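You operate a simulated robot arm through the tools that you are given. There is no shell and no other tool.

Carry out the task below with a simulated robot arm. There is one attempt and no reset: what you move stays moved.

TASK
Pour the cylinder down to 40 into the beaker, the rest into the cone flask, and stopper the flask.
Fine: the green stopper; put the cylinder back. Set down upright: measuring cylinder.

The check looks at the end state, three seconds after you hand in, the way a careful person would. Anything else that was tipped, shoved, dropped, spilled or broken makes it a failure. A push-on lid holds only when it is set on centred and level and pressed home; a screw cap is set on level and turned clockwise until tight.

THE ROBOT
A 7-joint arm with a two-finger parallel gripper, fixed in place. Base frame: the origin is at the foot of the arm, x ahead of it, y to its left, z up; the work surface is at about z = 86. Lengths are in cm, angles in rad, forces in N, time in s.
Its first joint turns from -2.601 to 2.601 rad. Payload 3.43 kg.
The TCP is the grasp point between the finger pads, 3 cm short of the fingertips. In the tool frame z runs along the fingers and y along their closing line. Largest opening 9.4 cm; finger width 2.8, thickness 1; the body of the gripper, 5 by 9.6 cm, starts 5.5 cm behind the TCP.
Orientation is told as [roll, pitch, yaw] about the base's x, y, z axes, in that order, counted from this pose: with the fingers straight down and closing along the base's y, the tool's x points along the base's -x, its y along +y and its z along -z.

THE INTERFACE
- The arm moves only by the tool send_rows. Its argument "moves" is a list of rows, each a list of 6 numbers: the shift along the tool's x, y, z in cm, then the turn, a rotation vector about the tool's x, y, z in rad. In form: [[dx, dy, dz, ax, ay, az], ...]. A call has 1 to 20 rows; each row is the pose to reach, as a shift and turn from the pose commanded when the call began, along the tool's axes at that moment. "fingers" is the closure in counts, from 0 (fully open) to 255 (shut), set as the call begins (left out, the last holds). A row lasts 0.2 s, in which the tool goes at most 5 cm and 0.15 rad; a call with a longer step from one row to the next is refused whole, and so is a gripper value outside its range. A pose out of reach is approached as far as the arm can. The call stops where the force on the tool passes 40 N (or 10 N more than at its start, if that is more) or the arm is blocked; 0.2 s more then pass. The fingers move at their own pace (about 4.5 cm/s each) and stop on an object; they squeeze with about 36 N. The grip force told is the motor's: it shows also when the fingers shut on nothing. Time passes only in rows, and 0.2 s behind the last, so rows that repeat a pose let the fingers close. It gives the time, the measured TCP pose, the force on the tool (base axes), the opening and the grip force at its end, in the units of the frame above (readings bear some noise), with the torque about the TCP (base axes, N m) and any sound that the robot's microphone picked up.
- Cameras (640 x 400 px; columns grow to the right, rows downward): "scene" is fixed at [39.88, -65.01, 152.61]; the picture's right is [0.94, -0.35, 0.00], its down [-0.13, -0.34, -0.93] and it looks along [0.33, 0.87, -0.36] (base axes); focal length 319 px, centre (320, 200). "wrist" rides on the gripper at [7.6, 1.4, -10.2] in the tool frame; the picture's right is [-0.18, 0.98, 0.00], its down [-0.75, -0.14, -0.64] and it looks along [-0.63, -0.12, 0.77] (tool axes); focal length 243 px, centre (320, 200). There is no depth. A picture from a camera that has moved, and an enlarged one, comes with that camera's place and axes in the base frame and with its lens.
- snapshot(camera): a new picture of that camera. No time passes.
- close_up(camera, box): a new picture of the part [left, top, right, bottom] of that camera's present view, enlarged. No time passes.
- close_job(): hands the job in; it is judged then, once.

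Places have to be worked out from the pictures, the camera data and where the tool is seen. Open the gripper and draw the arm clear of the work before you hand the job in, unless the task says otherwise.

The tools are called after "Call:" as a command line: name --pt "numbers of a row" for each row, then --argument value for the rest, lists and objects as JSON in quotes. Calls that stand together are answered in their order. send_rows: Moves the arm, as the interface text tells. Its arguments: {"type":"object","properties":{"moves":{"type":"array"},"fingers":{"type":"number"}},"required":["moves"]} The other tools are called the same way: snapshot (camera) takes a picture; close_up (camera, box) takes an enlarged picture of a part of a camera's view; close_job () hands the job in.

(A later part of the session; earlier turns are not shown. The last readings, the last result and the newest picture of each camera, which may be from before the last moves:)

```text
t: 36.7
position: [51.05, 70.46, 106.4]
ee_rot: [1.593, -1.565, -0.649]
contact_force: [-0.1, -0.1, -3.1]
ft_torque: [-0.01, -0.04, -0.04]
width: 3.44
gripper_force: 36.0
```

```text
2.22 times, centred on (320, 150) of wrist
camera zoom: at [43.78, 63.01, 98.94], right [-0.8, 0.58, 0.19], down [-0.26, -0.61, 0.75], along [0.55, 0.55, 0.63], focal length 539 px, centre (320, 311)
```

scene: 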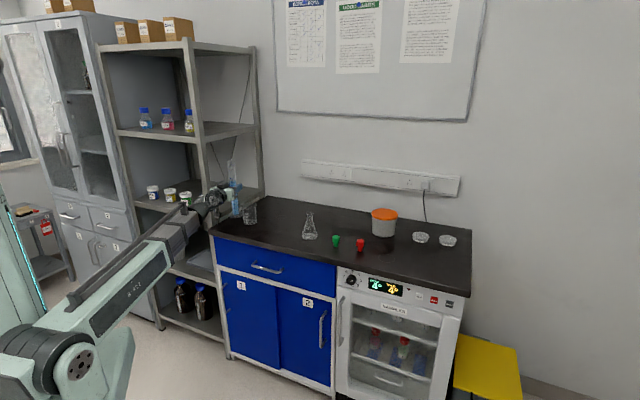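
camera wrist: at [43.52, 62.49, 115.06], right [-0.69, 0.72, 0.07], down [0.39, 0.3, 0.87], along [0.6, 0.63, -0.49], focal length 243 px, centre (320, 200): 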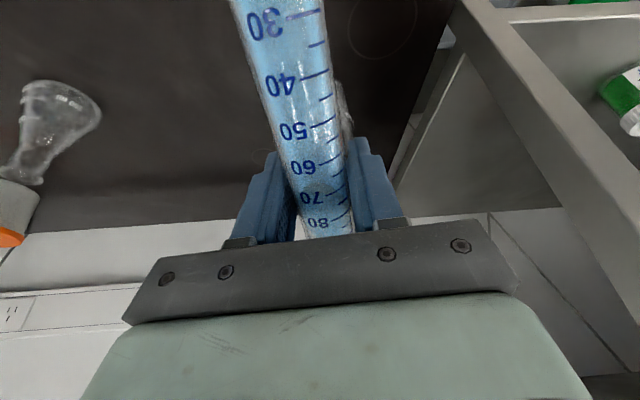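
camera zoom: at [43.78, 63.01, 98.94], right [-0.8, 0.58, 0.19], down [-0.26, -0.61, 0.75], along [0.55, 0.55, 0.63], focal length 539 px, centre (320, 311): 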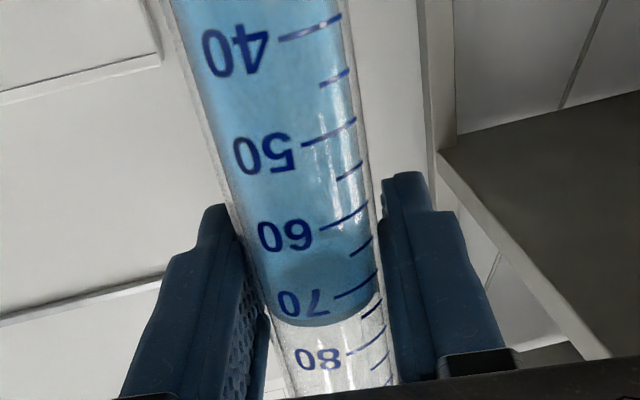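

The near edge of the liquid sits at about 74–75, so about 20 mL is over and about 34 more is needed. I return along the same path to the pouring pose and tilt to about 85.4°.

Call:
send_rows --pt "0 0 0 0 0.1 0" --pt "0 0 0 0 0.22 0" --pt "0 0 0 0 0.34 0" --pt "0 0 0 0 0.46 0" --pt "0 0 0 0 0.58 0" --pt "0 0 0 0 0.7 0" --pt "0 0 0 0 0.82 0" --pt "0 0 0 0 0.94 0" --pt "0 0 0 0 1.06 0" --pt "1.5 0 0 0 1.14 0" --pt "3.2 0 0 0 1.19 0" --pt "5.0 0 0 0 1.2 0" --pt "6.6 0 0 0 1.2 0" --pt "7.7 0 0 0 1.2 0" --pt "8.03 0 0 0 1.23 0" --pt "8.03 0 0 0 1.3 0" --pt "8.03 0 0 0 1.38 0" --pt "8.03 0 0 0 1.44 0" --pt "8.03 0 0 0 1.475 0" --pt "8.03 0 0 0 1.485 0"

Call:
close_up --camera "scene" --box '[225, 190, 270, 230]'

```text
t: 40.9
position: [51.06, 70.44, 98.46]
ee_rot: [0.005, -0.084, 0.942]
contact_force: [-0.2, 0.0, -2.0]
ft_torque: [0.06, -0.05, -0.01]
width: 3.45
gripper_force: 36.3
```

```text
10.00 times, centred on (248, 210) of scene
camera zoom: at [39.88, -65.01, 152.61], right [0.94, -0.35, 0.0], down [-0.13, -0.34, -0.93], along [0.33, 0.87, -0.36], focal length 3192 px, centre (1045, 100)
```

zoom: 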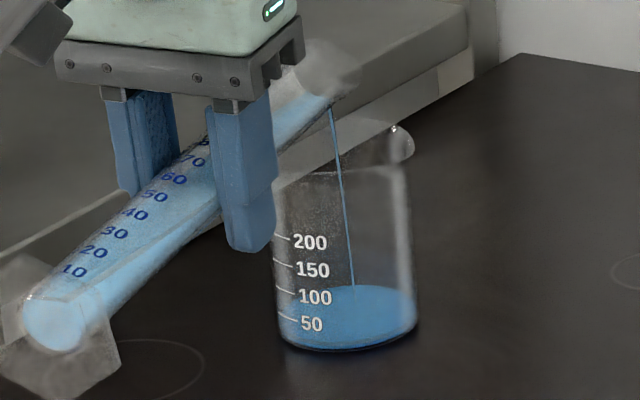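

The stream runs well inside the beaker. I hold 4 s here and check again.

Call:
send_rows --pt "0 0 0 0 0 0" --pt "0 0 0 0 0 0" --pt "0 0 0 0 0 0" --pt "0 0 0 0 0 0" --pt "0 0 0 0 0 0" --pt "0 0 0 0 0 0" --pt "0 0 0 0 0 0" --pt "0 0 0 0 0 0" --pt "0 0 0 0 0 0" --pt "0 0 0 0 0 0" --pt "0 0 0 0 0 0" --pt "0 0 0 0 0 0" --pt "0 0 0 0 0 0" --pt "0 0 0 0 0 0" --pt "0 0 0 0 0 0" --pt "0 0 0 0 0 0" --pt "0 0 0 0 0 0" --pt "0 0 0 0 0 0" --pt "0 0 0 0 0 0" --pt "0 0 0 0 0 0"

Call:
close_up --camera "scene" --box '[225, 190, 270, 230]'

Call:
close_up --camera "wrist" --box '[160, 0, 480, 240]'

```text
t: 45.1
position: [51.0, 70.51, 98.35]
ee_rot: [0.004, -0.086, 0.943]
contact_force: [-0.6, 0.2, -1.7]
ft_torque: [0.08, -0.04, -0.04]
width: 3.42
gripper_force: 36.1
```

```text
10.00 times, centred on (248, 210) of scene
camera zoom: at [39.88, -65.01, 152.61], right [0.94, -0.35, 0.0], down [-0.13, -0.34, -0.93], along [0.33, 0.87, -0.36], focal length 3192 px, centre (1045, 100)
```

zoom: 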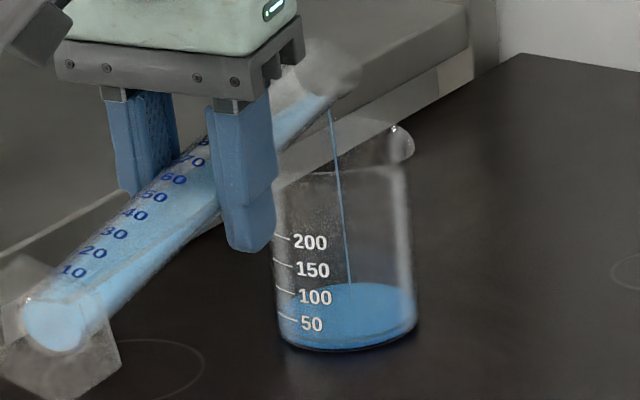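

```text
1.67 times, centred on (320, 120) of wrist
camera zoom: at [44.87, 64.42, 108.07], right [-0.69, 0.73, 0.02], down [0.53, 0.48, 0.7], along [0.5, 0.49, -0.71], focal length 404 px, centre (320, 333)
```

zoom: 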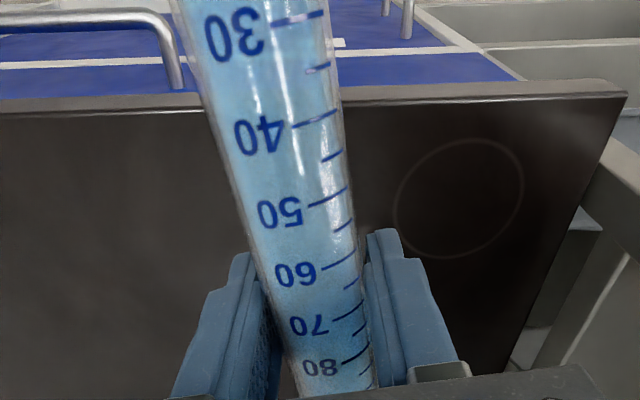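

Flow is nearly at its equilibrium for this tilt (only a few mL). I add about 1.2° (to about 86.3°) and hold 3 s.

Call:
send_rows --pt "0 0 0 0 0.01 0" --pt "0 0 0 0 0.02 0" --pt "0 0 0 0 0.02 0" --pt "0 0 0 0 0.02 0" --pt "0 0 0 0 0.02 0" --pt "0 0 0 0 0.02 0" --pt "0 0 0 0 0.02 0" --pt "0 0 0 0 0.02 0" --pt "0 0 0 0 0.02 0" --pt "0 0 0 0 0.02 0" --pt "0 0 0 0 0.02 0" --pt "0 0 0 0 0.02 0" --pt "0 0 0 0 0.02 0" --pt "0 0 0 0 0.02 0" --pt "0 0 0 0 0.02 0"

Call:
close_up --camera "scene" --box '[225, 190, 270, 230]'

```text
t: 48.3
position: [51.06, 70.55, 98.34]
ee_rot: [0.005, -0.065, 0.944]
contact_force: [-0.4, -0.3, -2.1]
ft_torque: [0.11, -0.07, -0.01]
width: 3.43
gripper_force: 35.7
```

```text
10.00 times, centred on (248, 210) of scene
camera zoom: at [39.88, -65.01, 152.61], right [0.94, -0.35, 0.0], down [-0.13, -0.34, -0.93], along [0.33, 0.87, -0.36], focal length 3192 px, centre (1045, 100)
```

zoom: 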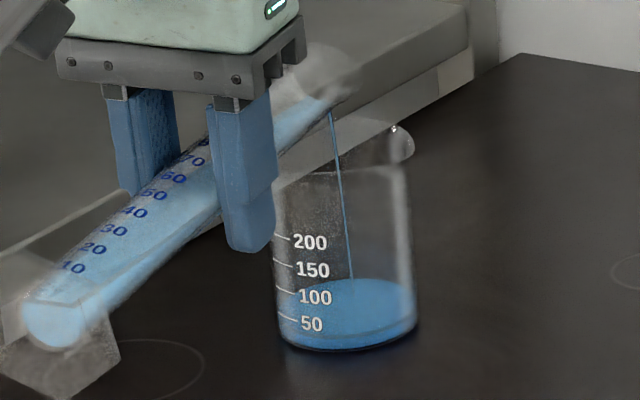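

Beaker surface has risen, by my scale to roughly 33 mL over (cylinder ≈ 61). Stream persists, so I hold 4 s more at this tilt.

Call:
send_rows --pt "0 0 0 0 0 0" --pt "0 0 0 0 0 0" --pt "0 0 0 0 0 0" --pt "0 0 0 0 0 0" --pt "0 0 0 0 0 0" --pt "0 0 0 0 0 0" --pt "0 0 0 0 0 0" --pt "0 0 0 0 0 0" --pt "0 0 0 0 0 0" --pt "0 0 0 0 0 0" --pt "0 0 0 0 0 0" --pt "0 0 0 0 0 0" --pt "0 0 0 0 0 0" --pt "0 0 0 0 0 0" --pt "0 0 0 0 0 0" --pt "0 0 0 0 0 0" --pt "0 0 0 0 0 0" --pt "0 0 0 0 0 0" --pt "0 0 0 0 0 0" --pt "0 0 0 0 0 0"

Call:
close_up --camera "scene" --box '[225, 190, 270, 230]'

```text
t: 52.5
position: [50.97, 70.46, 98.44]
ee_rot: [0.005, -0.065, 0.943]
contact_force: [-0.4, -0.5, -1.8]
ft_torque: [0.1, -0.07, -0.01]
width: 3.41
gripper_force: 36.4
```

```text
10.00 times, centred on (248, 210) of scene
camera zoom: at [39.88, -65.01, 152.61], right [0.94, -0.35, 0.0], down [-0.13, -0.34, -0.93], along [0.33, 0.87, -0.36], focal length 3192 px, centre (1045, 100)
```

zoom: 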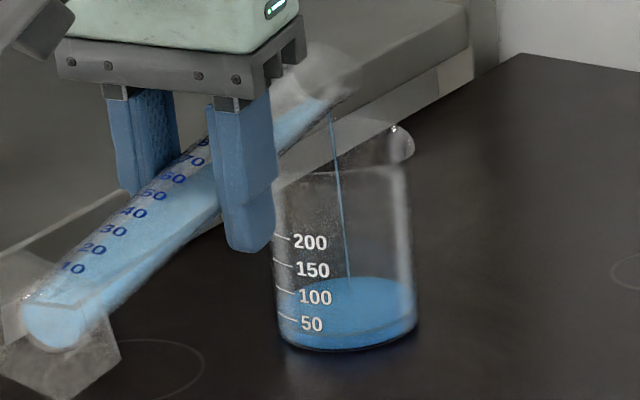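

Only about 3 mL more came; near equilibrium again (I judge about 57 left). I add 0.7° and hold 3 s, then take an upright reading.

Call:
send_rows --pt "0 0 0 0 0.006 0" --pt "0 0 0 0 0.012 0" --pt "0 0 0 0 0.012 0" --pt "0 0 0 0 0.012 0" --pt "0 0 0 0 0.012 0" --pt "0 0 0 0 0.012 0" --pt "0 0 0 0 0.012 0" --pt "0 0 0 0 0.012 0" --pt "0 0 0 0 0.012 0" --pt "0 0 0 0 0.012 0" --pt "0 0 0 0 0.012 0" --pt "0 0 0 0 0.012 0" --pt "0 0 0 0 0.012 0" --pt "0 0 0 0 0.012 0" --pt "0 0 0 0 0.012 0"

Call:
close_up --camera "scene" --box '[225, 190, 270, 230]'

```text
t: 55.7
position: [50.91, 70.53, 98.31]
ee_rot: [0.005, -0.052, 0.943]
contact_force: [0.4, -0.6, -1.4]
ft_torque: [0.07, -0.08, -0.02]
width: 3.41
gripper_force: 36.2
```

```text
10.00 times, centred on (248, 210) of scene
camera zoom: at [39.88, -65.01, 152.61], right [0.94, -0.35, 0.0], down [-0.13, -0.34, -0.93], along [0.33, 0.87, -0.36], focal length 3192 px, centre (1045, 100)
```

zoom: 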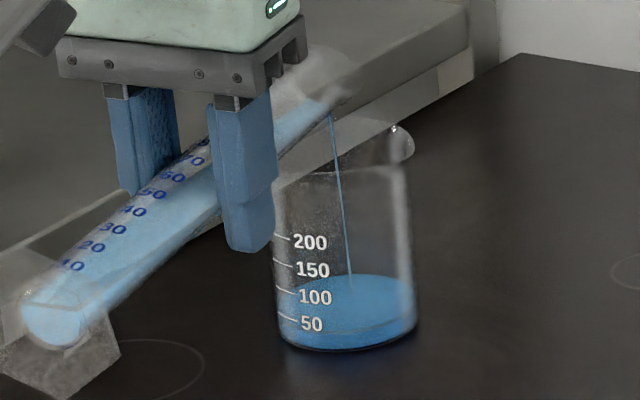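

The beaker edge rose about 2 px more. I tip back upright while rising, to read the scale.

Call:
send_rows --pt "0 0 0 0 -0.1 0" --pt "-0.02 0 -0.5 0 -0.22 0" --pt "-0.06 0 -1.3 0 -0.34 0" --pt "-0.11 0 -2.2 0 -0.46 0" --pt "-0.16 0 -3.2 0 -0.58 0" --pt "-0.21 0 -4.2 0 -0.7 0" --pt "-0.26 0 -5.2 0 -0.82 0" --pt "-0.31 0 -6.2 0 -0.94 0" --pt "-0.35 0 -7.0 0 -1.06 0" --pt "-0.39 0 -7.6 0 -1.18 0" --pt "-0.41 0 -8.0 0 -1.3 0" --pt "-0.41 0 -8.0 0 -1.41 0" --pt "-0.41 0 -8.0 0 -1.515 0" --pt "-0.41 0 -8.0 0 -1.515 0" --pt "-0.41 0 -8.0 0 -1.515 0"

Call:
close_up --camera "wrist" --box '[220, 60, 420, 240]'

Call:
close_up --camera "scene" --box '[215, 160, 275, 230]'

```text
t: 58.9
position: [51.01, 70.45, 106.43]
ee_rot: [1.154, -1.566, -0.209]
contact_force: [0.0, -0.2, -2.3]
ft_torque: [0.03, 0.04, 0.01]
width: 3.41
gripper_force: 36.0
```

```text
2.22 times, centred on (320, 150) of wrist
camera zoom: at [43.74, 62.98, 98.95], right [-0.8, 0.58, 0.19], down [-0.26, -0.6, 0.75], along [0.55, 0.55, 0.63], focal length 539 px, centre (320, 311)
```

zoom: 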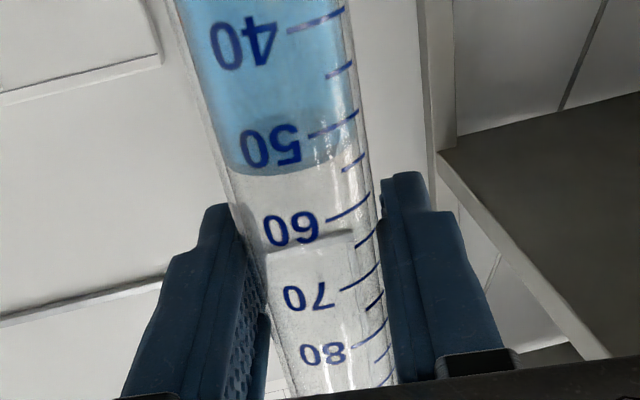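

```text
5.71 times, centred on (245, 195) of scene
camera zoom: at [39.88, -65.01, 152.61], right [0.94, -0.35, 0.0], down [-0.13, -0.34, -0.93], along [0.33, 0.87, -0.36], focal length 1824 px, centre (749, 229)
```

zoom: 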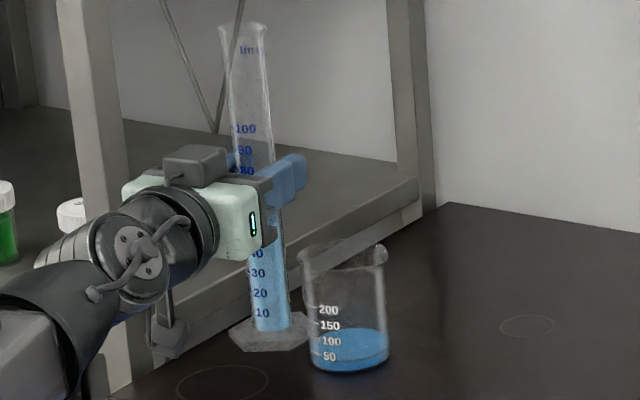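

The level now reads about 53. I go back over the beaker and continue to about 87.5°; 40 should correspond to the beaker's back edge near row 267 in my zoom.

Call:
send_rows --pt "0 0 0 0 0.1 0" --pt "0 0 0 0 0.22 0" --pt "0 0 0 0 0.34 0" --pt "0 0 0 0 0.46 0" --pt "0 0 0 0 0.58 0" --pt "0 0 0 0 0.7 0" --pt "0 0 0 0 0.82 0" --pt "0 0 0 0 0.94 0" --pt "0 0 0 0 1.06 0" --pt "1.5 0 0 0 1.14 0" --pt "3.2 0 0 0 1.19 0" --pt "5.0 0 0 0 1.2 0" --pt "6.6 0 0 0 1.2 0" --pt "7.7 0 0 0 1.22 0" --pt "8.03 0 0 0 1.27 0" --pt "8.03 0 0 0 1.34 0" --pt "8.03 0 0 0 1.41 0" --pt "8.03 0 0 0 1.47 0" --pt "8.03 0 0 0 1.51 0" --pt "8.03 0 0 0 1.524 0"

Call:
close_up --camera "scene" --box '[225, 190, 270, 230]'

```text
t: 63.1
position: [50.92, 70.5, 98.42]
ee_rot: [0.006, -0.044, 0.942]
contact_force: [-0.2, 1.0, -2.6]
ft_torque: [0.06, -0.02, -0.01]
width: 3.42
gripper_force: 35.8
```

```text
10.00 times, centred on (248, 210) of scene
camera zoom: at [39.88, -65.01, 152.61], right [0.94, -0.35, 0.0], down [-0.13, -0.34, -0.93], along [0.33, 0.87, -0.36], focal length 3192 px, centre (1045, 100)
```

zoom: 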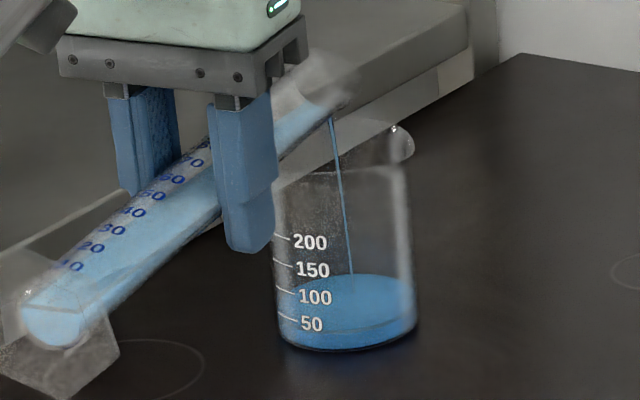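

Flow resumed. I hold 3 s and measure the beaker's surface.

Call:
send_rows --pt "0 0 0 0 0 0" --pt "0 0 0 0 0 0" --pt "0 0 0 0 0 0" --pt "0 0 0 0 0 0" --pt "0 0 0 0 0 0" --pt "0 0 0 0 0 0" --pt "0 0 0 0 0 0" --pt "0 0 0 0 0 0" --pt "0 0 0 0 0 0" --pt "0 0 0 0 0 0" --pt "0 0 0 0 0 0" --pt "0 0 0 0 0 0" --pt "0 0 0 0 0 0" --pt "0 0 0 0 0 0" --pt "0 0 0 0 0 0"

Call:
close_up --camera "scene" --box '[225, 190, 270, 230]'

```text
t: 66.3
position: [51.09, 70.4, 98.4]
ee_rot: [0.006, -0.043, 0.944]
contact_force: [0.4, 0.0, -2.7]
ft_torque: [0.07, -0.06, -0.04]
width: 3.4
gripper_force: 36.1
```

```text
10.00 times, centred on (248, 210) of scene
camera zoom: at [39.88, -65.01, 152.61], right [0.94, -0.35, 0.0], down [-0.13, -0.34, -0.93], along [0.33, 0.87, -0.36], focal length 3192 px, centre (1045, 100)
```

zoom: 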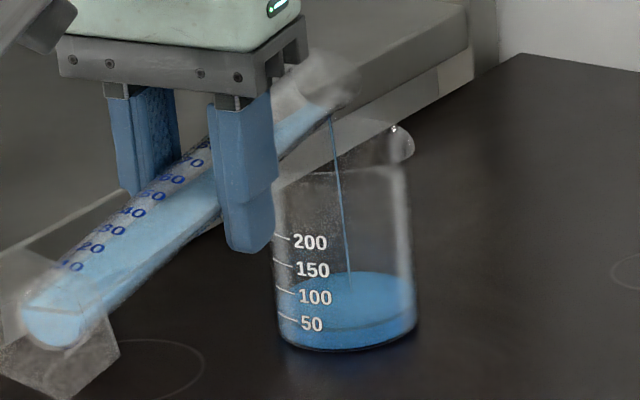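

Now I judge about 47 left. Another small 0.5° and a 3 s hold.

Call:
send_rows --pt "0 0 0 0 0.008 0" --pt "0 0 0 0 0.008 0" --pt "0 0 0 0 0.008 0" --pt "0 0 0 0 0.008 0" --pt "0 0 0 0 0.008 0" --pt "0 0 0 0 0.008 0" --pt "0 0 0 0 0.008 0" --pt "0 0 0 0 0.008 0" --pt "0 0 0 0 0.008 0" --pt "0 0 0 0 0.008 0" --pt "0 0 0 0 0.008 0" --pt "0 0 0 0 0.008 0" --pt "0 0 0 0 0.008 0"

Call:
close_up --camera "scene" --box '[225, 190, 270, 230]'

```text
t: 69.1
position: [50.99, 70.56, 98.34]
ee_rot: [0.005, -0.035, 0.944]
contact_force: [-1.0, 1.0, -2.3]
ft_torque: [0.11, -0.08, 0.03]
width: 3.39
gripper_force: 36.3
```

```text
10.00 times, centred on (248, 210) of scene
camera zoom: at [39.88, -65.01, 152.61], right [0.94, -0.35, 0.0], down [-0.13, -0.34, -0.93], along [0.33, 0.87, -0.36], focal length 3192 px, centre (1045, 100)
```

zoom: 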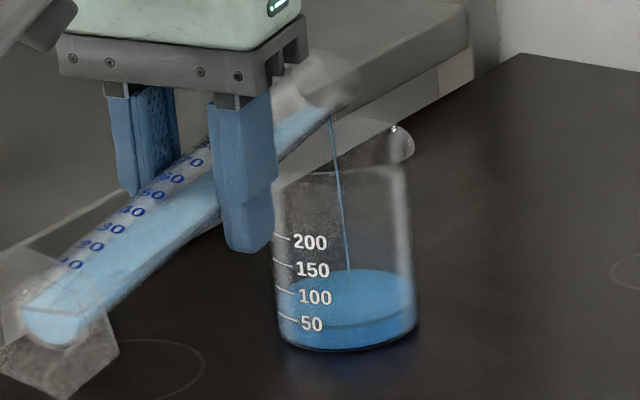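

Probably about 44 now, so I stop here and read it upright before the last bit.

Call:
send_rows --pt "0 0 0 0 -0.1 0" --pt "-0.02 0 -0.5 0 -0.22 0" --pt "-0.05 0 -1.3 0 -0.34 0" --pt "-0.08 0 -2.2 0 -0.46 0" --pt "-0.11 0 -3.2 0 -0.58 0" --pt "-0.15 0 -4.2 0 -0.7 0" --pt "-0.18 0 -5.2 0 -0.82 0" --pt "-0.22 0 -6.2 0 -0.94 0" --pt "-0.25 0 -7.0 0 -1.06 0" --pt "-0.27 0 -7.6 0 -1.18 0" --pt "-0.28 0 -8.0 0 -1.3 0" --pt "-0.28 0 -8.0 0 -1.42 0" --pt "-0.28 0 -8.0 0 -1.533 0" --pt "-0.28 0 -8.0 0 -1.533 0" --pt "-0.28 0 -8.0 0 -1.533 0"

Call:
close_up --camera "wrist" --box '[220, 20, 420, 200]'

Call:
close_up --camera "scene" --box '[228, 195, 258, 225]'

```text
t: 72.3
position: [50.97, 70.52, 106.33]
ee_rot: [1.326, -1.566, -0.382]
contact_force: [0.0, 0.1, -1.4]
ft_torque: [-0.06, 0.01, 0.02]
width: 3.4
gripper_force: 35.9
```

```text
2.22 times, centred on (320, 110) of wrist
camera zoom: at [43.73, 62.95, 98.92], right [-0.8, 0.58, 0.19], down [-0.26, -0.6, 0.75], along [0.55, 0.55, 0.63], focal length 539 px, centre (320, 400)
```

zoom: 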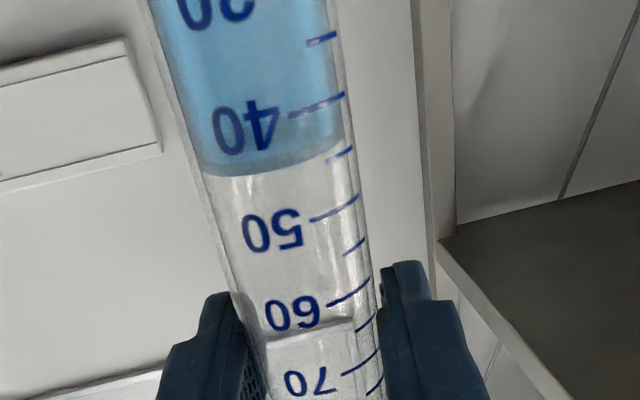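

```text
13.33 times, centred on (243, 210) of scene
camera zoom: at [39.88, -65.01, 152.61], right [0.94, -0.35, 0.0], down [-0.13, -0.34, -0.93], along [0.33, 0.87, -0.36], focal length 4255 px, centre (1347, 67)
```

zoom: 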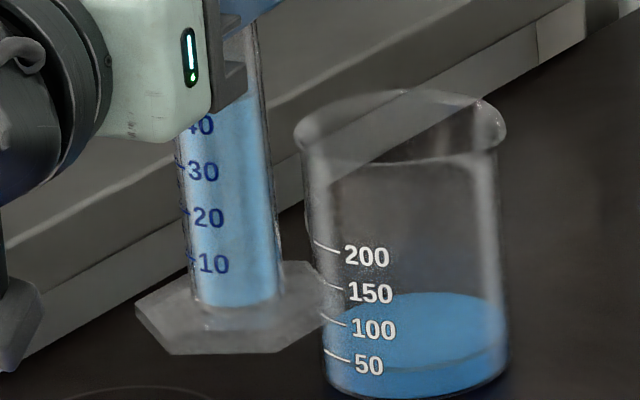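

It reads about 44; 4 mL more to go. I return over the beaker and tilt to about 88°.

Call:
send_rows --pt "0 0 0 0 0.1 0" --pt "0 0 0 0 0.22 0" --pt "0 0 0 0 0.34 0" --pt "0 0 0 0 0.46 0" --pt "0 0 0 0 0.58 0" --pt "0 0 0 0 0.7 0" --pt "0 0 0 0 0.82 0" --pt "0 0 0 0 0.94 0" --pt "0 0 0 0 1.06 0" --pt "1.5 0 0 0 1.14 0" --pt "3.2 0 0 0 1.19 0" --pt "5.0 0 0 0 1.2 0" --pt "6.6 0 0 0 1.2 0" --pt "7.7 0 0 0 1.22 0" --pt "8.0 0 0 0 1.27 0" --pt "8.0 0 0 0 1.34 0" --pt "8.0 0 0 0 1.41 0" --pt "8.0 0 0 0 1.47 0" --pt "8.0 0 0 0 1.51 0" --pt "8.0 0 0 0 1.533 0"

Call:
send_rows --pt "0 0 0 0 0.004 0" --pt "0 0 0 0 0.004 0" --pt "0 0 0 0 0.004 0" --pt "0 0 0 0 0.004 0" --pt "0 0 0 0 0.004 0" --pt "0 0 0 0 0.004 0" --pt "0 0 0 0 0.004 0" --pt "0 0 0 0 0.004 0"

Call:
close_up --camera "scene" --box '[225, 190, 270, 230]'

```text
t: 76.5
position: [51.03, 70.37, 98.38]
ee_rot: [0.007, -0.034, 0.945]
contact_force: [-0.3, -0.4, -2.0]
ft_torque: [0.08, -0.07, 0.03]
width: 3.38
gripper_force: 36.0
```

```text
t: 78.3
position: [50.92, 70.39, 98.21]
ee_rot: [0.005, -0.031, 0.946]
contact_force: [-0.1, -0.3, -1.6]
ft_torque: [0.07, -0.08, 0.02]
width: 3.41
gripper_force: 35.7
```

```text
10.00 times, centred on (248, 210) of scene
camera zoom: at [39.88, -65.01, 152.61], right [0.94, -0.35, 0.0], down [-0.13, -0.34, -0.93], along [0.33, 0.87, -0.36], focal length 3192 px, centre (1045, 100)
```

zoom: 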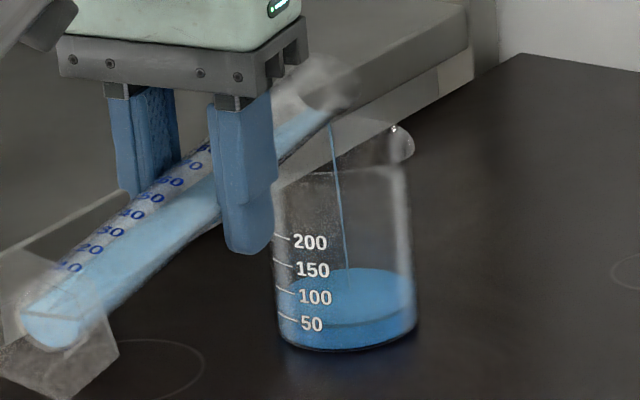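

Roughly 41–42 by the beaker's edge. I tip back up and read.

Call:
send_rows --pt "0 0 0 0 -0.1 0" --pt "-0.02 0 -0.5 0 -0.22 0" --pt "-0.05 0 -1.3 0 -0.34 0" --pt "-0.07 0 -2.2 0 -0.46 0" --pt "-0.1 0 -3.2 0 -0.58 0" --pt "-0.13 0 -4.2 0 -0.7 0" --pt "-0.16 0 -5.2 0 -0.82 0" --pt "-0.19 0 -6.2 0 -0.94 0" --pt "-0.21 0 -7.0 0 -1.06 0" --pt "-0.23 0 -7.6 0 -1.18 0" --pt "-0.24 0 -8.0 0 -1.3 0" --pt "-0.24 0 -8.0 0 -1.42 0" --pt "-0.24 0 -8.0 0 -1.537 0" --pt "-0.24 0 -8.0 0 -1.537 0" --pt "-0.24 0 -8.0 0 -1.537 0"

Call:
close_up --camera "wrist" --box '[220, 20, 420, 200]'

Call:
close_up --camera "scene" --box '[228, 195, 258, 225]'

```text
t: 81.5
position: [50.94, 70.42, 106.43]
ee_rot: [1.334, -1.566, -0.388]
contact_force: [0.3, -0.4, -1.2]
ft_torque: [-0.03, 0.03, 0.02]
width: 3.4
gripper_force: 35.7
```

```text
2.22 times, centred on (320, 110) of wrist
camera zoom: at [43.72, 62.9, 98.94], right [-0.8, 0.58, 0.19], down [-0.26, -0.6, 0.75], along [0.55, 0.55, 0.63], focal length 539 px, centre (320, 400)
```

zoom: 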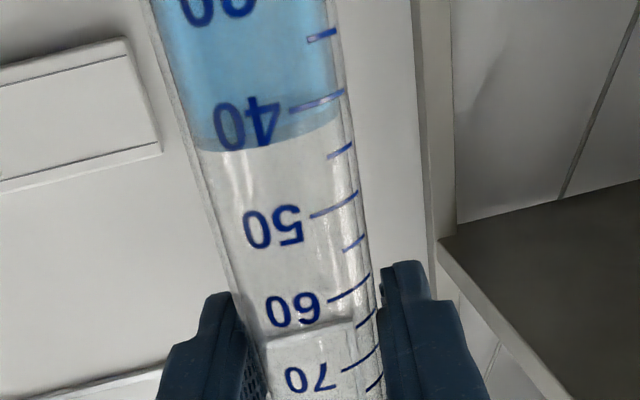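

```text
13.33 times, centred on (243, 210) of scene
camera zoom: at [39.88, -65.01, 152.61], right [0.94, -0.35, 0.0], down [-0.13, -0.34, -0.93], along [0.33, 0.87, -0.36], focal length 4255 px, centre (1347, 67)
```

zoom: 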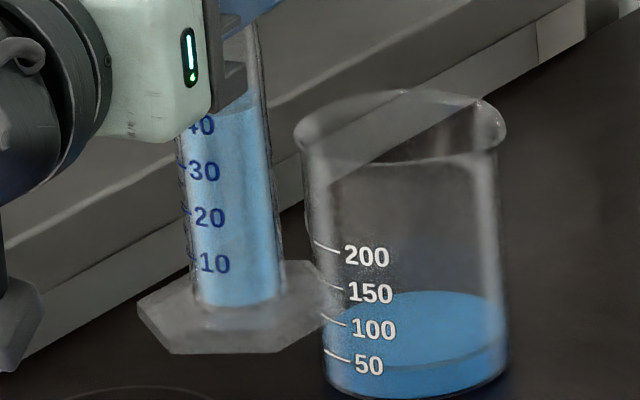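

I read about 42 from the wrist. I zoom deeper on both views for a precise value.

Call:
close_up --camera "wrist" --box '[275, 40, 345, 100]'

Call:
close_up --camera "scene" --box '[235, 196, 245, 206]'

```text
6.67 times, centred on (310, 70) of wrist
camera zoom: at [43.72, 62.9, 98.94], right [-0.8, 0.58, 0.19], down [-0.26, -0.6, 0.75], along [0.55, 0.55, 0.63], focal length 1618 px, centre (387, 1067)
```

zoom: 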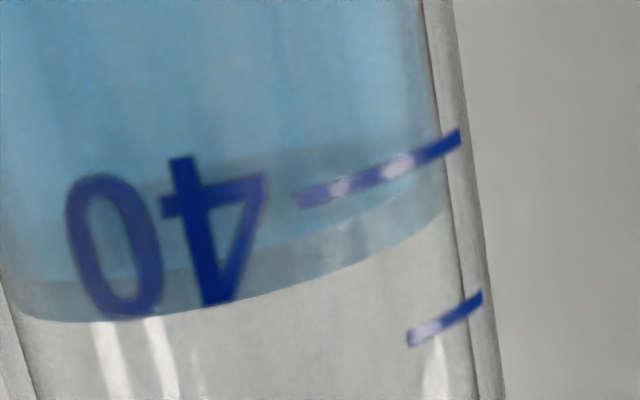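

```text
16.00 times, centred on (240, 201) of scene
camera zoom: at [39.88, -65.01, 152.61], right [0.94, -0.35, 0.0], down [-0.13, -0.34, -0.93], along [0.33, 0.87, -0.36], focal length 5106 px, centre (1600, 184)
```

zoom: 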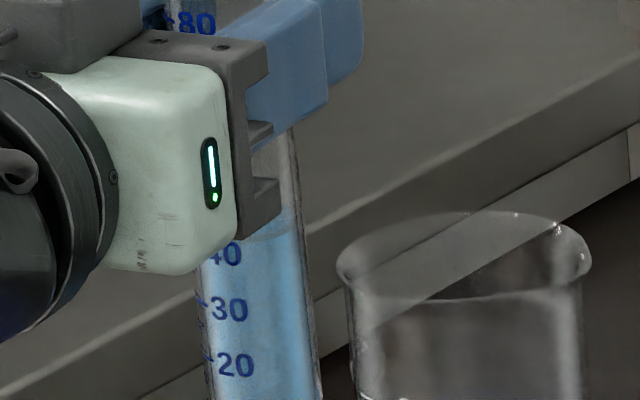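

The level is about 42. I repeat one more short pour at a hair more tilt (about 88.4°) for about 2 mL.

Call:
send_rows --pt "0 0 0 0 0.1 0" --pt "0 0 0 0 0.22 0" --pt "0 0 0 0 0.34 0" --pt "0 0 0 0 0.46 0" --pt "0 0 0 0 0.58 0" --pt "0 0 0 0 0.7 0" --pt "0 0 0 0 0.82 0" --pt "0 0 0 0 0.94 0" --pt "0 0 0 0 1.06 0" --pt "1.5 0 0 0 1.14 0" --pt "3.2 0 0 0 1.19 0" --pt "5.0 0 0 0 1.2 0" --pt "6.6 0 0 0 1.2 0" --pt "7.7 0 0 0 1.22 0" --pt "8.0 0 0 0 1.27 0" --pt "8.0 0 0 0 1.34 0" --pt "8.0 0 0 0 1.41 0" --pt "8.0 0 0 0 1.47 0" --pt "8.0 0 0 0 1.51 0" --pt "8.0 0 0 0 1.54 0"

Call:
send_rows --pt "0 0 0 0 0.002 0" --pt "0 0 0 0 0.002 0" --pt "0 0 0 0 0.002 0" --pt "0 0 0 0 0.002 0" --pt "0 0 0 0 0.002 0" --pt "0 0 0 0 0.002 0" --pt "0 0 0 0 0.002 0"

Call:
send_rows --pt "0 0 0 0 -0.1 0" --pt "-0.01 0 -0.5 0 -0.22 0" --pt "-0.03 0 -1.3 0 -0.34 0" --pt "-0.05 0 -2.2 0 -0.46 0" --pt "-0.08 0 -3.2 0 -0.58 0" --pt "-0.1 0 -4.2 0 -0.7 0" --pt "-0.13 0 -5.2 0 -0.82 0" --pt "-0.15 0 -6.2 0 -0.94 0" --pt "-0.17 0 -7.0 0 -1.06 0" --pt "-0.19 0 -7.6 0 -1.18 0" --pt "-0.2 0 -8.0 0 -1.3 0" --pt "-0.2 0 -8.0 0 -1.42 0" --pt "-0.2 0 -8.0 0 -1.542 0" --pt "-0.2 0 -8.0 0 -1.542 0" --pt "-0.2 0 -8.0 0 -1.542 0"

Call:
close_up --camera "wrist" --box '[275, 40, 345, 100]'

Call:
close_up --camera "scene" --box '[215, 160, 275, 230]'

```text
t: 85.7
position: [50.87, 70.36, 98.37]
ee_rot: [0.005, -0.028, 0.945]
contact_force: [0.1, 0.9, -1.6]
ft_torque: [0.09, -0.02, -0.01]
width: 3.39
gripper_force: 36.0
```

```text
t: 87.3
position: [50.91, 70.55, 98.44]
ee_rot: [0.005, -0.025, 0.944]
contact_force: [0.7, -0.1, -2.4]
ft_torque: [0.09, -0.04, -0.03]
width: 3.38
gripper_force: 36.3
```

```text
t: 90.5
position: [50.96, 70.37, 106.37]
ee_rot: [1.344, -1.565, -0.4]
contact_force: [0.0, 0.3, -2.1]
ft_torque: [0.03, -0.02, 0.01]
width: 3.39
gripper_force: 35.8
```

```text
6.67 times, centred on (310, 70) of wrist
camera zoom: at [43.71, 62.91, 98.9], right [-0.8, 0.58, 0.19], down [-0.26, -0.6, 0.75], along [0.55, 0.55, 0.63], focal length 1618 px, centre (387, 1067)
```

zoom: 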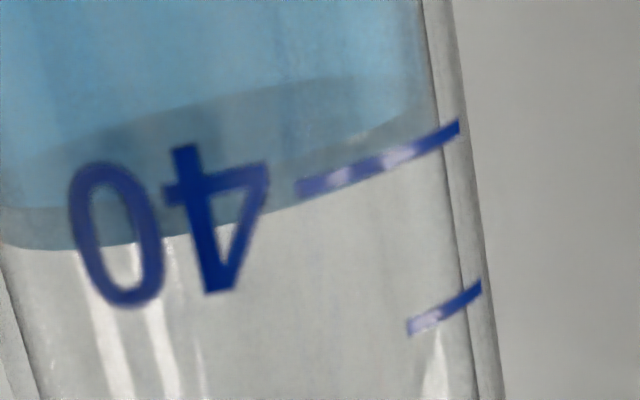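

```text
5.71 times, centred on (245, 195) of scene
camera zoom: at [39.88, -65.01, 152.61], right [0.94, -0.35, 0.0], down [-0.13, -0.34, -0.93], along [0.33, 0.87, -0.36], focal length 1824 px, centre (749, 229)
```

zoom: 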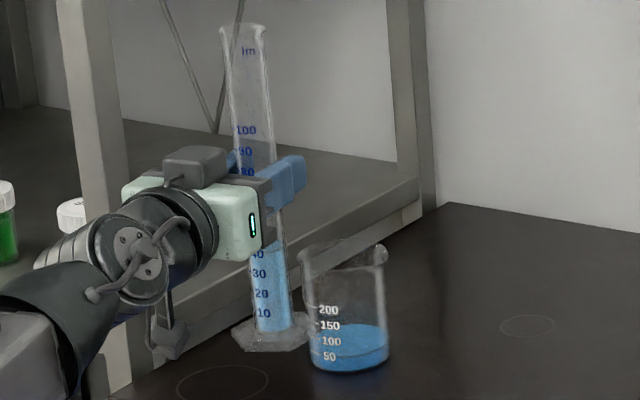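

The meniscus now sits right on the 40 tick. Next I carry the cylinder upright, at the same stand-off, rightward to the 45° bearing, on the way to the flask.

Call:
send_rows --pt "-0.5 -0.5 -0.1 0.006 0 0" --pt "-1.0 -1.6 -0.35 0.019 0 0" --pt "-1.5 -3.0 -0.66 0.036 0 0" --pt "-2.0 -4.5 -0.99 0.053 0 0" --pt "-2.5 -6.0 -1.32 0.071 0 0" --pt "-3.0 -7.5 -1.65 0.089 0 0" --pt "-3.5 -9.0 -1.98 0.107 0 0" --pt "-4.0 -10.5 -2.31 0.124 0 0" --pt "-4.5 -11.9 -2.62 0.141 0 0" --pt "-5.0 -12.9 -2.84 0.153 0 0" --pt "-5.0 -13.43 -2.96 0.159 0 0" --pt "-5.0 -13.43 -2.96 0.159 0 0"

Call:
close_up --camera "scene" --box '[215, 150, 335, 240]'

```text
t: 93.1
position: [60.18, 60.1, 111.32]
ee_rot: [0.99, -1.567, -0.203]
contact_force: [0.0, 0.4, -1.6]
ft_torque: [-0.02, 0.03, 0.04]
width: 3.4
gripper_force: 35.9
```

```text
4.44 times, centred on (275, 195) of scene
camera zoom: at [39.88, -65.01, 152.61], right [0.94, -0.35, 0.0], down [-0.13, -0.34, -0.93], along [0.33, 0.87, -0.36], focal length 1418 px, centre (520, 222)
```

zoom: 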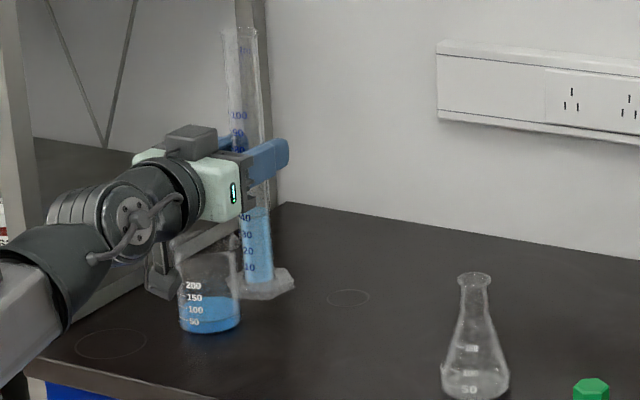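

No spills on the bench. I pitch the tool down to about 68° (liquid stays back until about 88°) so the wrist camera can see the flask mouth from above.

Call:
send_rows --pt "0 0 0 0 0.1 0" --pt "0 0 0 0 0.22 0" --pt "0 0 0 0 0.34 0" --pt "0 0 0 0 0.46 0" --pt "0 0 0 0 0.58 0" --pt "0 0 0 0 0.7 0" --pt "0 0 0 0 0.82 0" --pt "0 0 0 0 0.94 0" --pt "0 0 0 0 1.06 0" --pt "0 0 0 0 1.14 0" --pt "0 0 0 0 1.19 0" --pt "0 0 0 0 1.19 0"

Call:
snapshot --camera "wrist"

Call:
close_up --camera "scene" --box '[215, 140, 335, 240]'

```text
t: 95.7
position: [60.04, 60.1, 111.33]
ee_rot: [0.005, -0.379, 0.784]
contact_force: [-0.4, -0.9, -1.9]
ft_torque: [0.03, -0.08, 0.03]
width: 3.38
gripper_force: 35.8
```

```text
taken
camera wrist: at [51.38, 53.38, 118.17], right [-0.57, 0.82, 0.07], down [0.43, 0.23, 0.87], along [0.7, 0.53, -0.48], focal length 243 px, centre (320, 200)
```

wrist: 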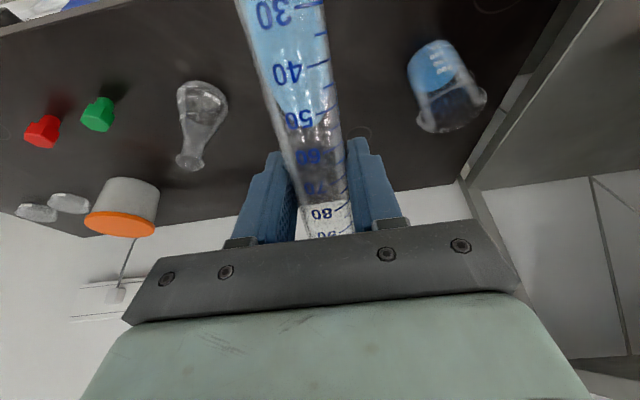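

```text
4.00 times, centred on (275, 190) of scene
camera zoom: at [39.88, -65.01, 152.61], right [0.94, -0.35, 0.0], down [-0.13, -0.34, -0.93], along [0.33, 0.87, -0.36], focal length 1277 px, centre (500, 240)
```

zoom: 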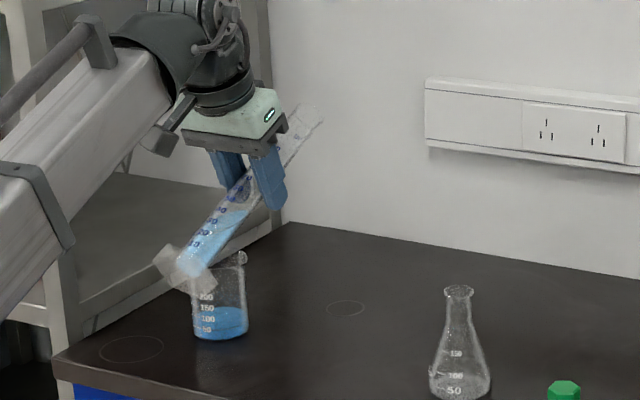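

I enlarge the flask in this wrist view to triangulate its mouth.

Call:
close_up --camera "wrist" --box '[150, 70, 250, 180]'

Call:
close_up --camera "scene" --box '[295, 205, 325, 245]'

```text
3.64 times, centred on (200, 125) of wrist
camera zoom: at [51.38, 53.38, 118.17], right [-0.57, 0.82, 0.07], down [0.43, 0.23, 0.87], along [0.7, 0.53, -0.48], focal length 882 px, centre (756, 473)
```

zoom: 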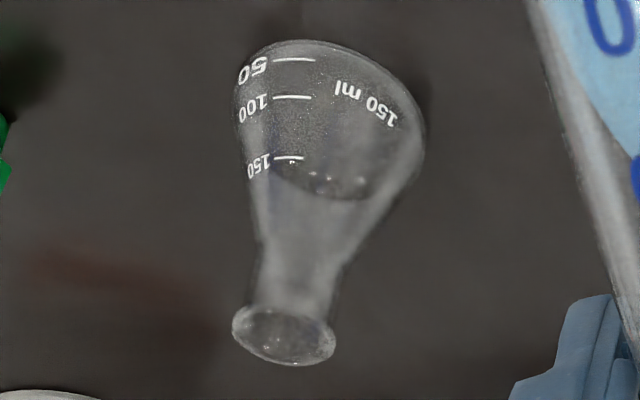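

```text
10.00 times, centred on (310, 225) of scene
camera zoom: at [39.88, -65.01, 152.61], right [0.94, -0.35, 0.0], down [-0.13, -0.34, -0.93], along [0.33, 0.87, -0.36], focal length 3192 px, centre (420, -50)
```

zoom: 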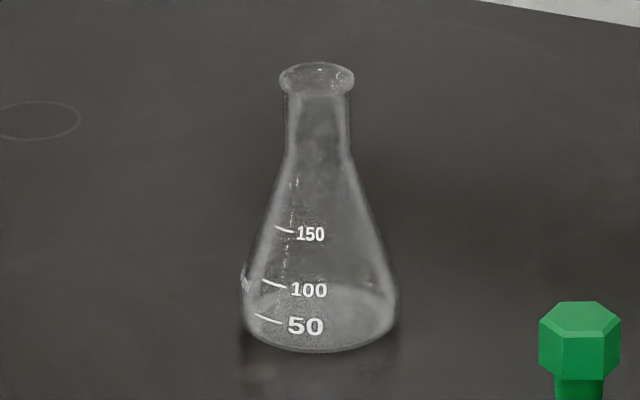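

Triangulating scene and wrist views puts the flask mouth at (80.7, 55.3, 97.7). From the beaker pour, the stream leaves about 12.5 cm ahead of the TCP and 1.5 cm below it, so I move to put the lip on the flask axis, still high (z ≈ 106).

Call:
send_rows --pt "0.1 -0.6 0.17 0.0026 0 0.0065" --pt "0.3 -1.8 0.52 0.0078 0 0.0195" --pt "0.58 -3.2 0.93 0.0138 0 0.0346" --pt "0.86 -4.7 1.36 0.0203 0 0.0509" --pt "1.13 -6.2 1.8 0.0267 0 0.0671" --pt "1.4 -7.7 2.23 0.0332 0 0.0834" --pt "1.68 -9.2 2.67 0.0397 0 0.0996" --pt "1.95 -10.7 3.1 0.0462 0 0.1158" --pt "2.22 -12.2 3.53 0.0526 0 0.1321" --pt "2.5 -13.7 3.97 0.0591 0 0.1483" --pt "2.72 -14.9 4.32 0.0643 0 0.1613" --pt "2.84 -15.55 4.5 0.0671 0 0.1683" --pt "2.87 -15.74 4.56 0.0679 0 0.1704" --pt "2.87 -15.74 4.56 0.0679 0 0.1704"

Call:
close_up --camera "scene" --box '[250, 160, 350, 245]'

Call:
snapshot --camera "wrist"

```text
t: 98.7
position: [70.52, 48.21, 105.93]
ee_rot: [0.006, -0.377, 0.6]
contact_force: [-0.4, 0.4, -1.8]
ft_torque: [0.04, -0.12, -0.01]
width: 3.37
gripper_force: 36.3
```

```text
4.71 times, centred on (300, 202) of scene
camera zoom: at [39.88, -65.01, 152.61], right [0.94, -0.35, 0.0], down [-0.13, -0.34, -0.93], along [0.33, 0.87, -0.36], focal length 1502 px, centre (414, 188)
```

zoom: 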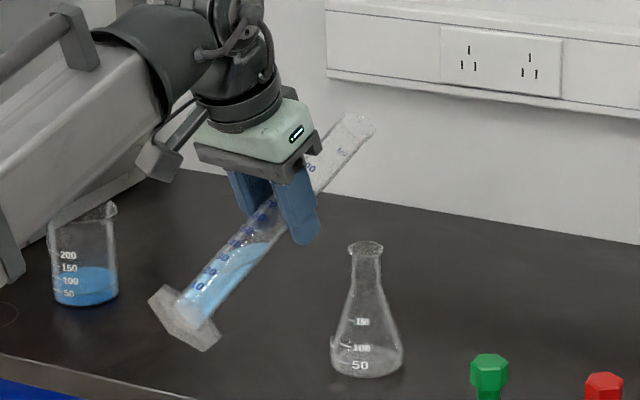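

```text
taken
camera wrist: at [60.77, 43.22, 112.82], right [-0.41, 0.91, 0.07], down [0.46, 0.14, 0.87], along [0.78, 0.4, -0.48], focal length 243 px, centre (320, 200)
```

wrist: 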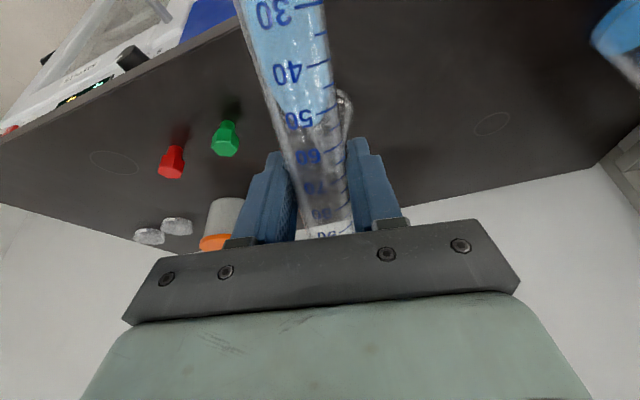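

The arm leaves the flask fully visible here. I tilt to 84° (still below flow for 40 mL) and lower so the lip is about 2 cm above the flask rim, to check alignment.

Call:
send_rows --pt "0.2 0 0.5 0 0.03 0" --pt "0.5 0 1.25 0 0.07 0" --pt "0.8 0 2.0 0 0.11 0" --pt "1.1 0 2.8 0 0.15 0" --pt "1.4 0 3.55 0 0.19 0" --pt "1.7 0 4.3 0 0.23 0" --pt "1.9 0 4.8 0 0.26 0" --pt "1.95 0 4.93 0 0.272 0" --pt "1.95 0 4.93 0 0.272 0"

Call:
close_up --camera "scene" --box '[285, 175, 335, 245]'

Call:
close_up --camera "scene" --box '[295, 195, 325, 220]'

```text
t: 100.7
position: [70.41, 48.36, 100.8]
ee_rot: [0.005, -0.105, 0.6]
contact_force: [-0.4, 0.2, -1.9]
ft_torque: [0.05, -0.07, 0.03]
width: 3.39
gripper_force: 35.8
```

```text
5.71 times, centred on (310, 210) of scene
camera zoom: at [39.88, -65.01, 152.61], right [0.94, -0.35, 0.0], down [-0.13, -0.34, -0.93], along [0.33, 0.87, -0.36], focal length 1824 px, centre (377, 143)
```

zoom: 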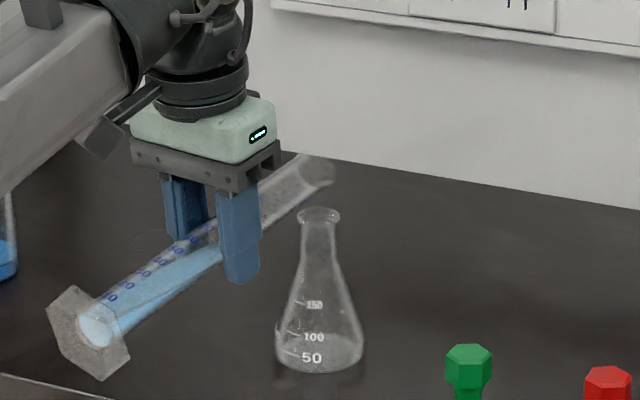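

```text
16.00 times, centred on (310, 208) of scene
camera zoom: at [39.88, -65.01, 152.61], right [0.94, -0.35, 0.0], down [-0.13, -0.34, -0.93], along [0.33, 0.87, -0.36], focal length 5106 px, centre (480, 80)
```

zoom: 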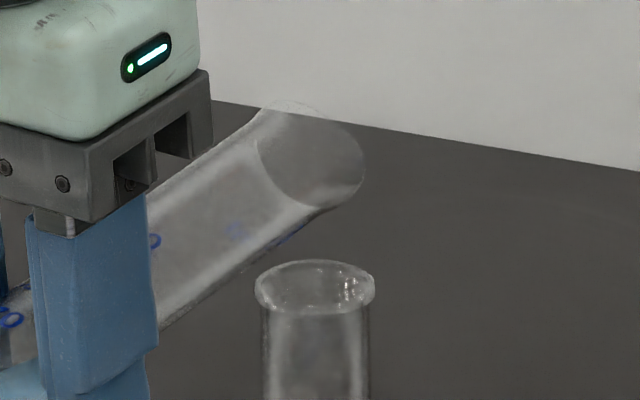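

The mouth is over the flask, with the lip perhaps 0.2–0.3 cm right of the axis in the picture. I nudge back 0.2 cm and left 0.1 cm, tilt to about 87°, and look again.

Call:
send_rows --pt "0.1 0.05 -0.01 0 0.015 0" --pt "0.2 0.1 -0.02 0 0.035 0" --pt "0.2 0.1 -0.02 0 0.05 0" --pt "0.2 0.1 -0.02 0 0.055 0" --pt "0.2 0.1 -0.02 0 0.055 0"

Call:
close_up --camera "scene" --box '[295, 195, 325, 220]'

```text
t: 101.9
position: [70.26, 48.24, 100.66]
ee_rot: [0.005, -0.052, 0.6]
contact_force: [-0.2, 0.2, -2.1]
ft_torque: [0.06, -0.07, 0.0]
width: 3.36
gripper_force: 36.1
```

```text
16.00 times, centred on (310, 208) of scene
camera zoom: at [39.88, -65.01, 152.61], right [0.94, -0.35, 0.0], down [-0.13, -0.34, -0.93], along [0.33, 0.87, -0.36], focal length 5106 px, centre (480, 80)
```

zoom: 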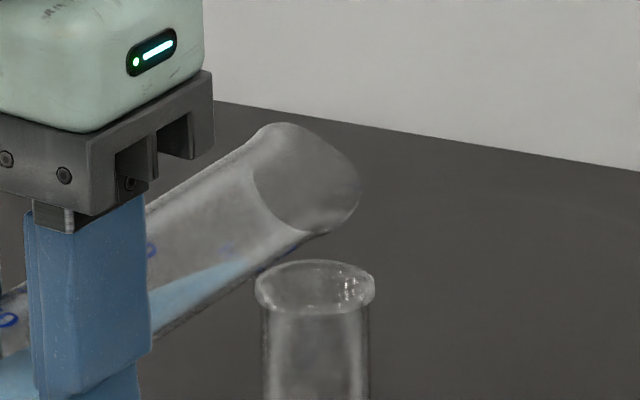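

The lip now lies right over the flask axis, about 1.4 cm above the rim. I tilt on by small steps to about 88.6° and look for the stream.

Call:
send_rows --pt "0 0 0 0 0.01 0" --pt "0 0 0 0 0.02 0" --pt "0 0 0 0 0.026 0" --pt "0 0 0 0 0.028 0"

Call:
close_up --camera "scene" --box '[295, 195, 325, 220]'

Call:
close_up --camera "scene" --box '[285, 190, 335, 245]'

```text
t: 102.9
position: [70.26, 48.34, 100.57]
ee_rot: [0.006, -0.023, 0.6]
contact_force: [-0.5, 0.0, -1.9]
ft_torque: [0.02, -0.07, -0.03]
width: 3.37
gripper_force: 35.6
```

```text
16.00 times, centred on (310, 208) of scene
camera zoom: at [39.88, -65.01, 152.61], right [0.94, -0.35, 0.0], down [-0.13, -0.34, -0.93], along [0.33, 0.87, -0.36], focal length 5106 px, centre (480, 80)
```

zoom: 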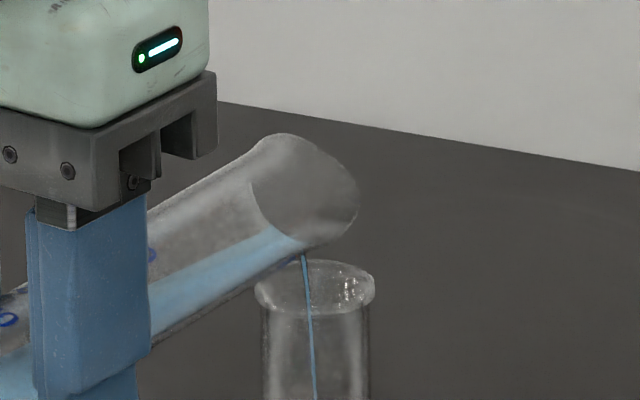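

```text
7.27 times, centred on (310, 218) of scene
camera zoom: at [39.88, -65.01, 152.61], right [0.94, -0.35, 0.0], down [-0.13, -0.34, -0.93], along [0.33, 0.87, -0.36], focal length 2321 px, centre (393, 73)
```

zoom: 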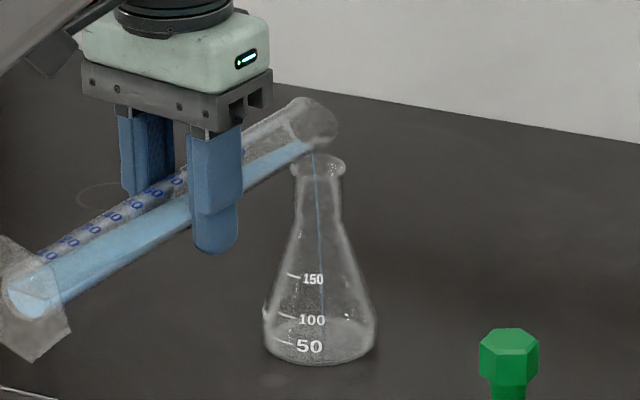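

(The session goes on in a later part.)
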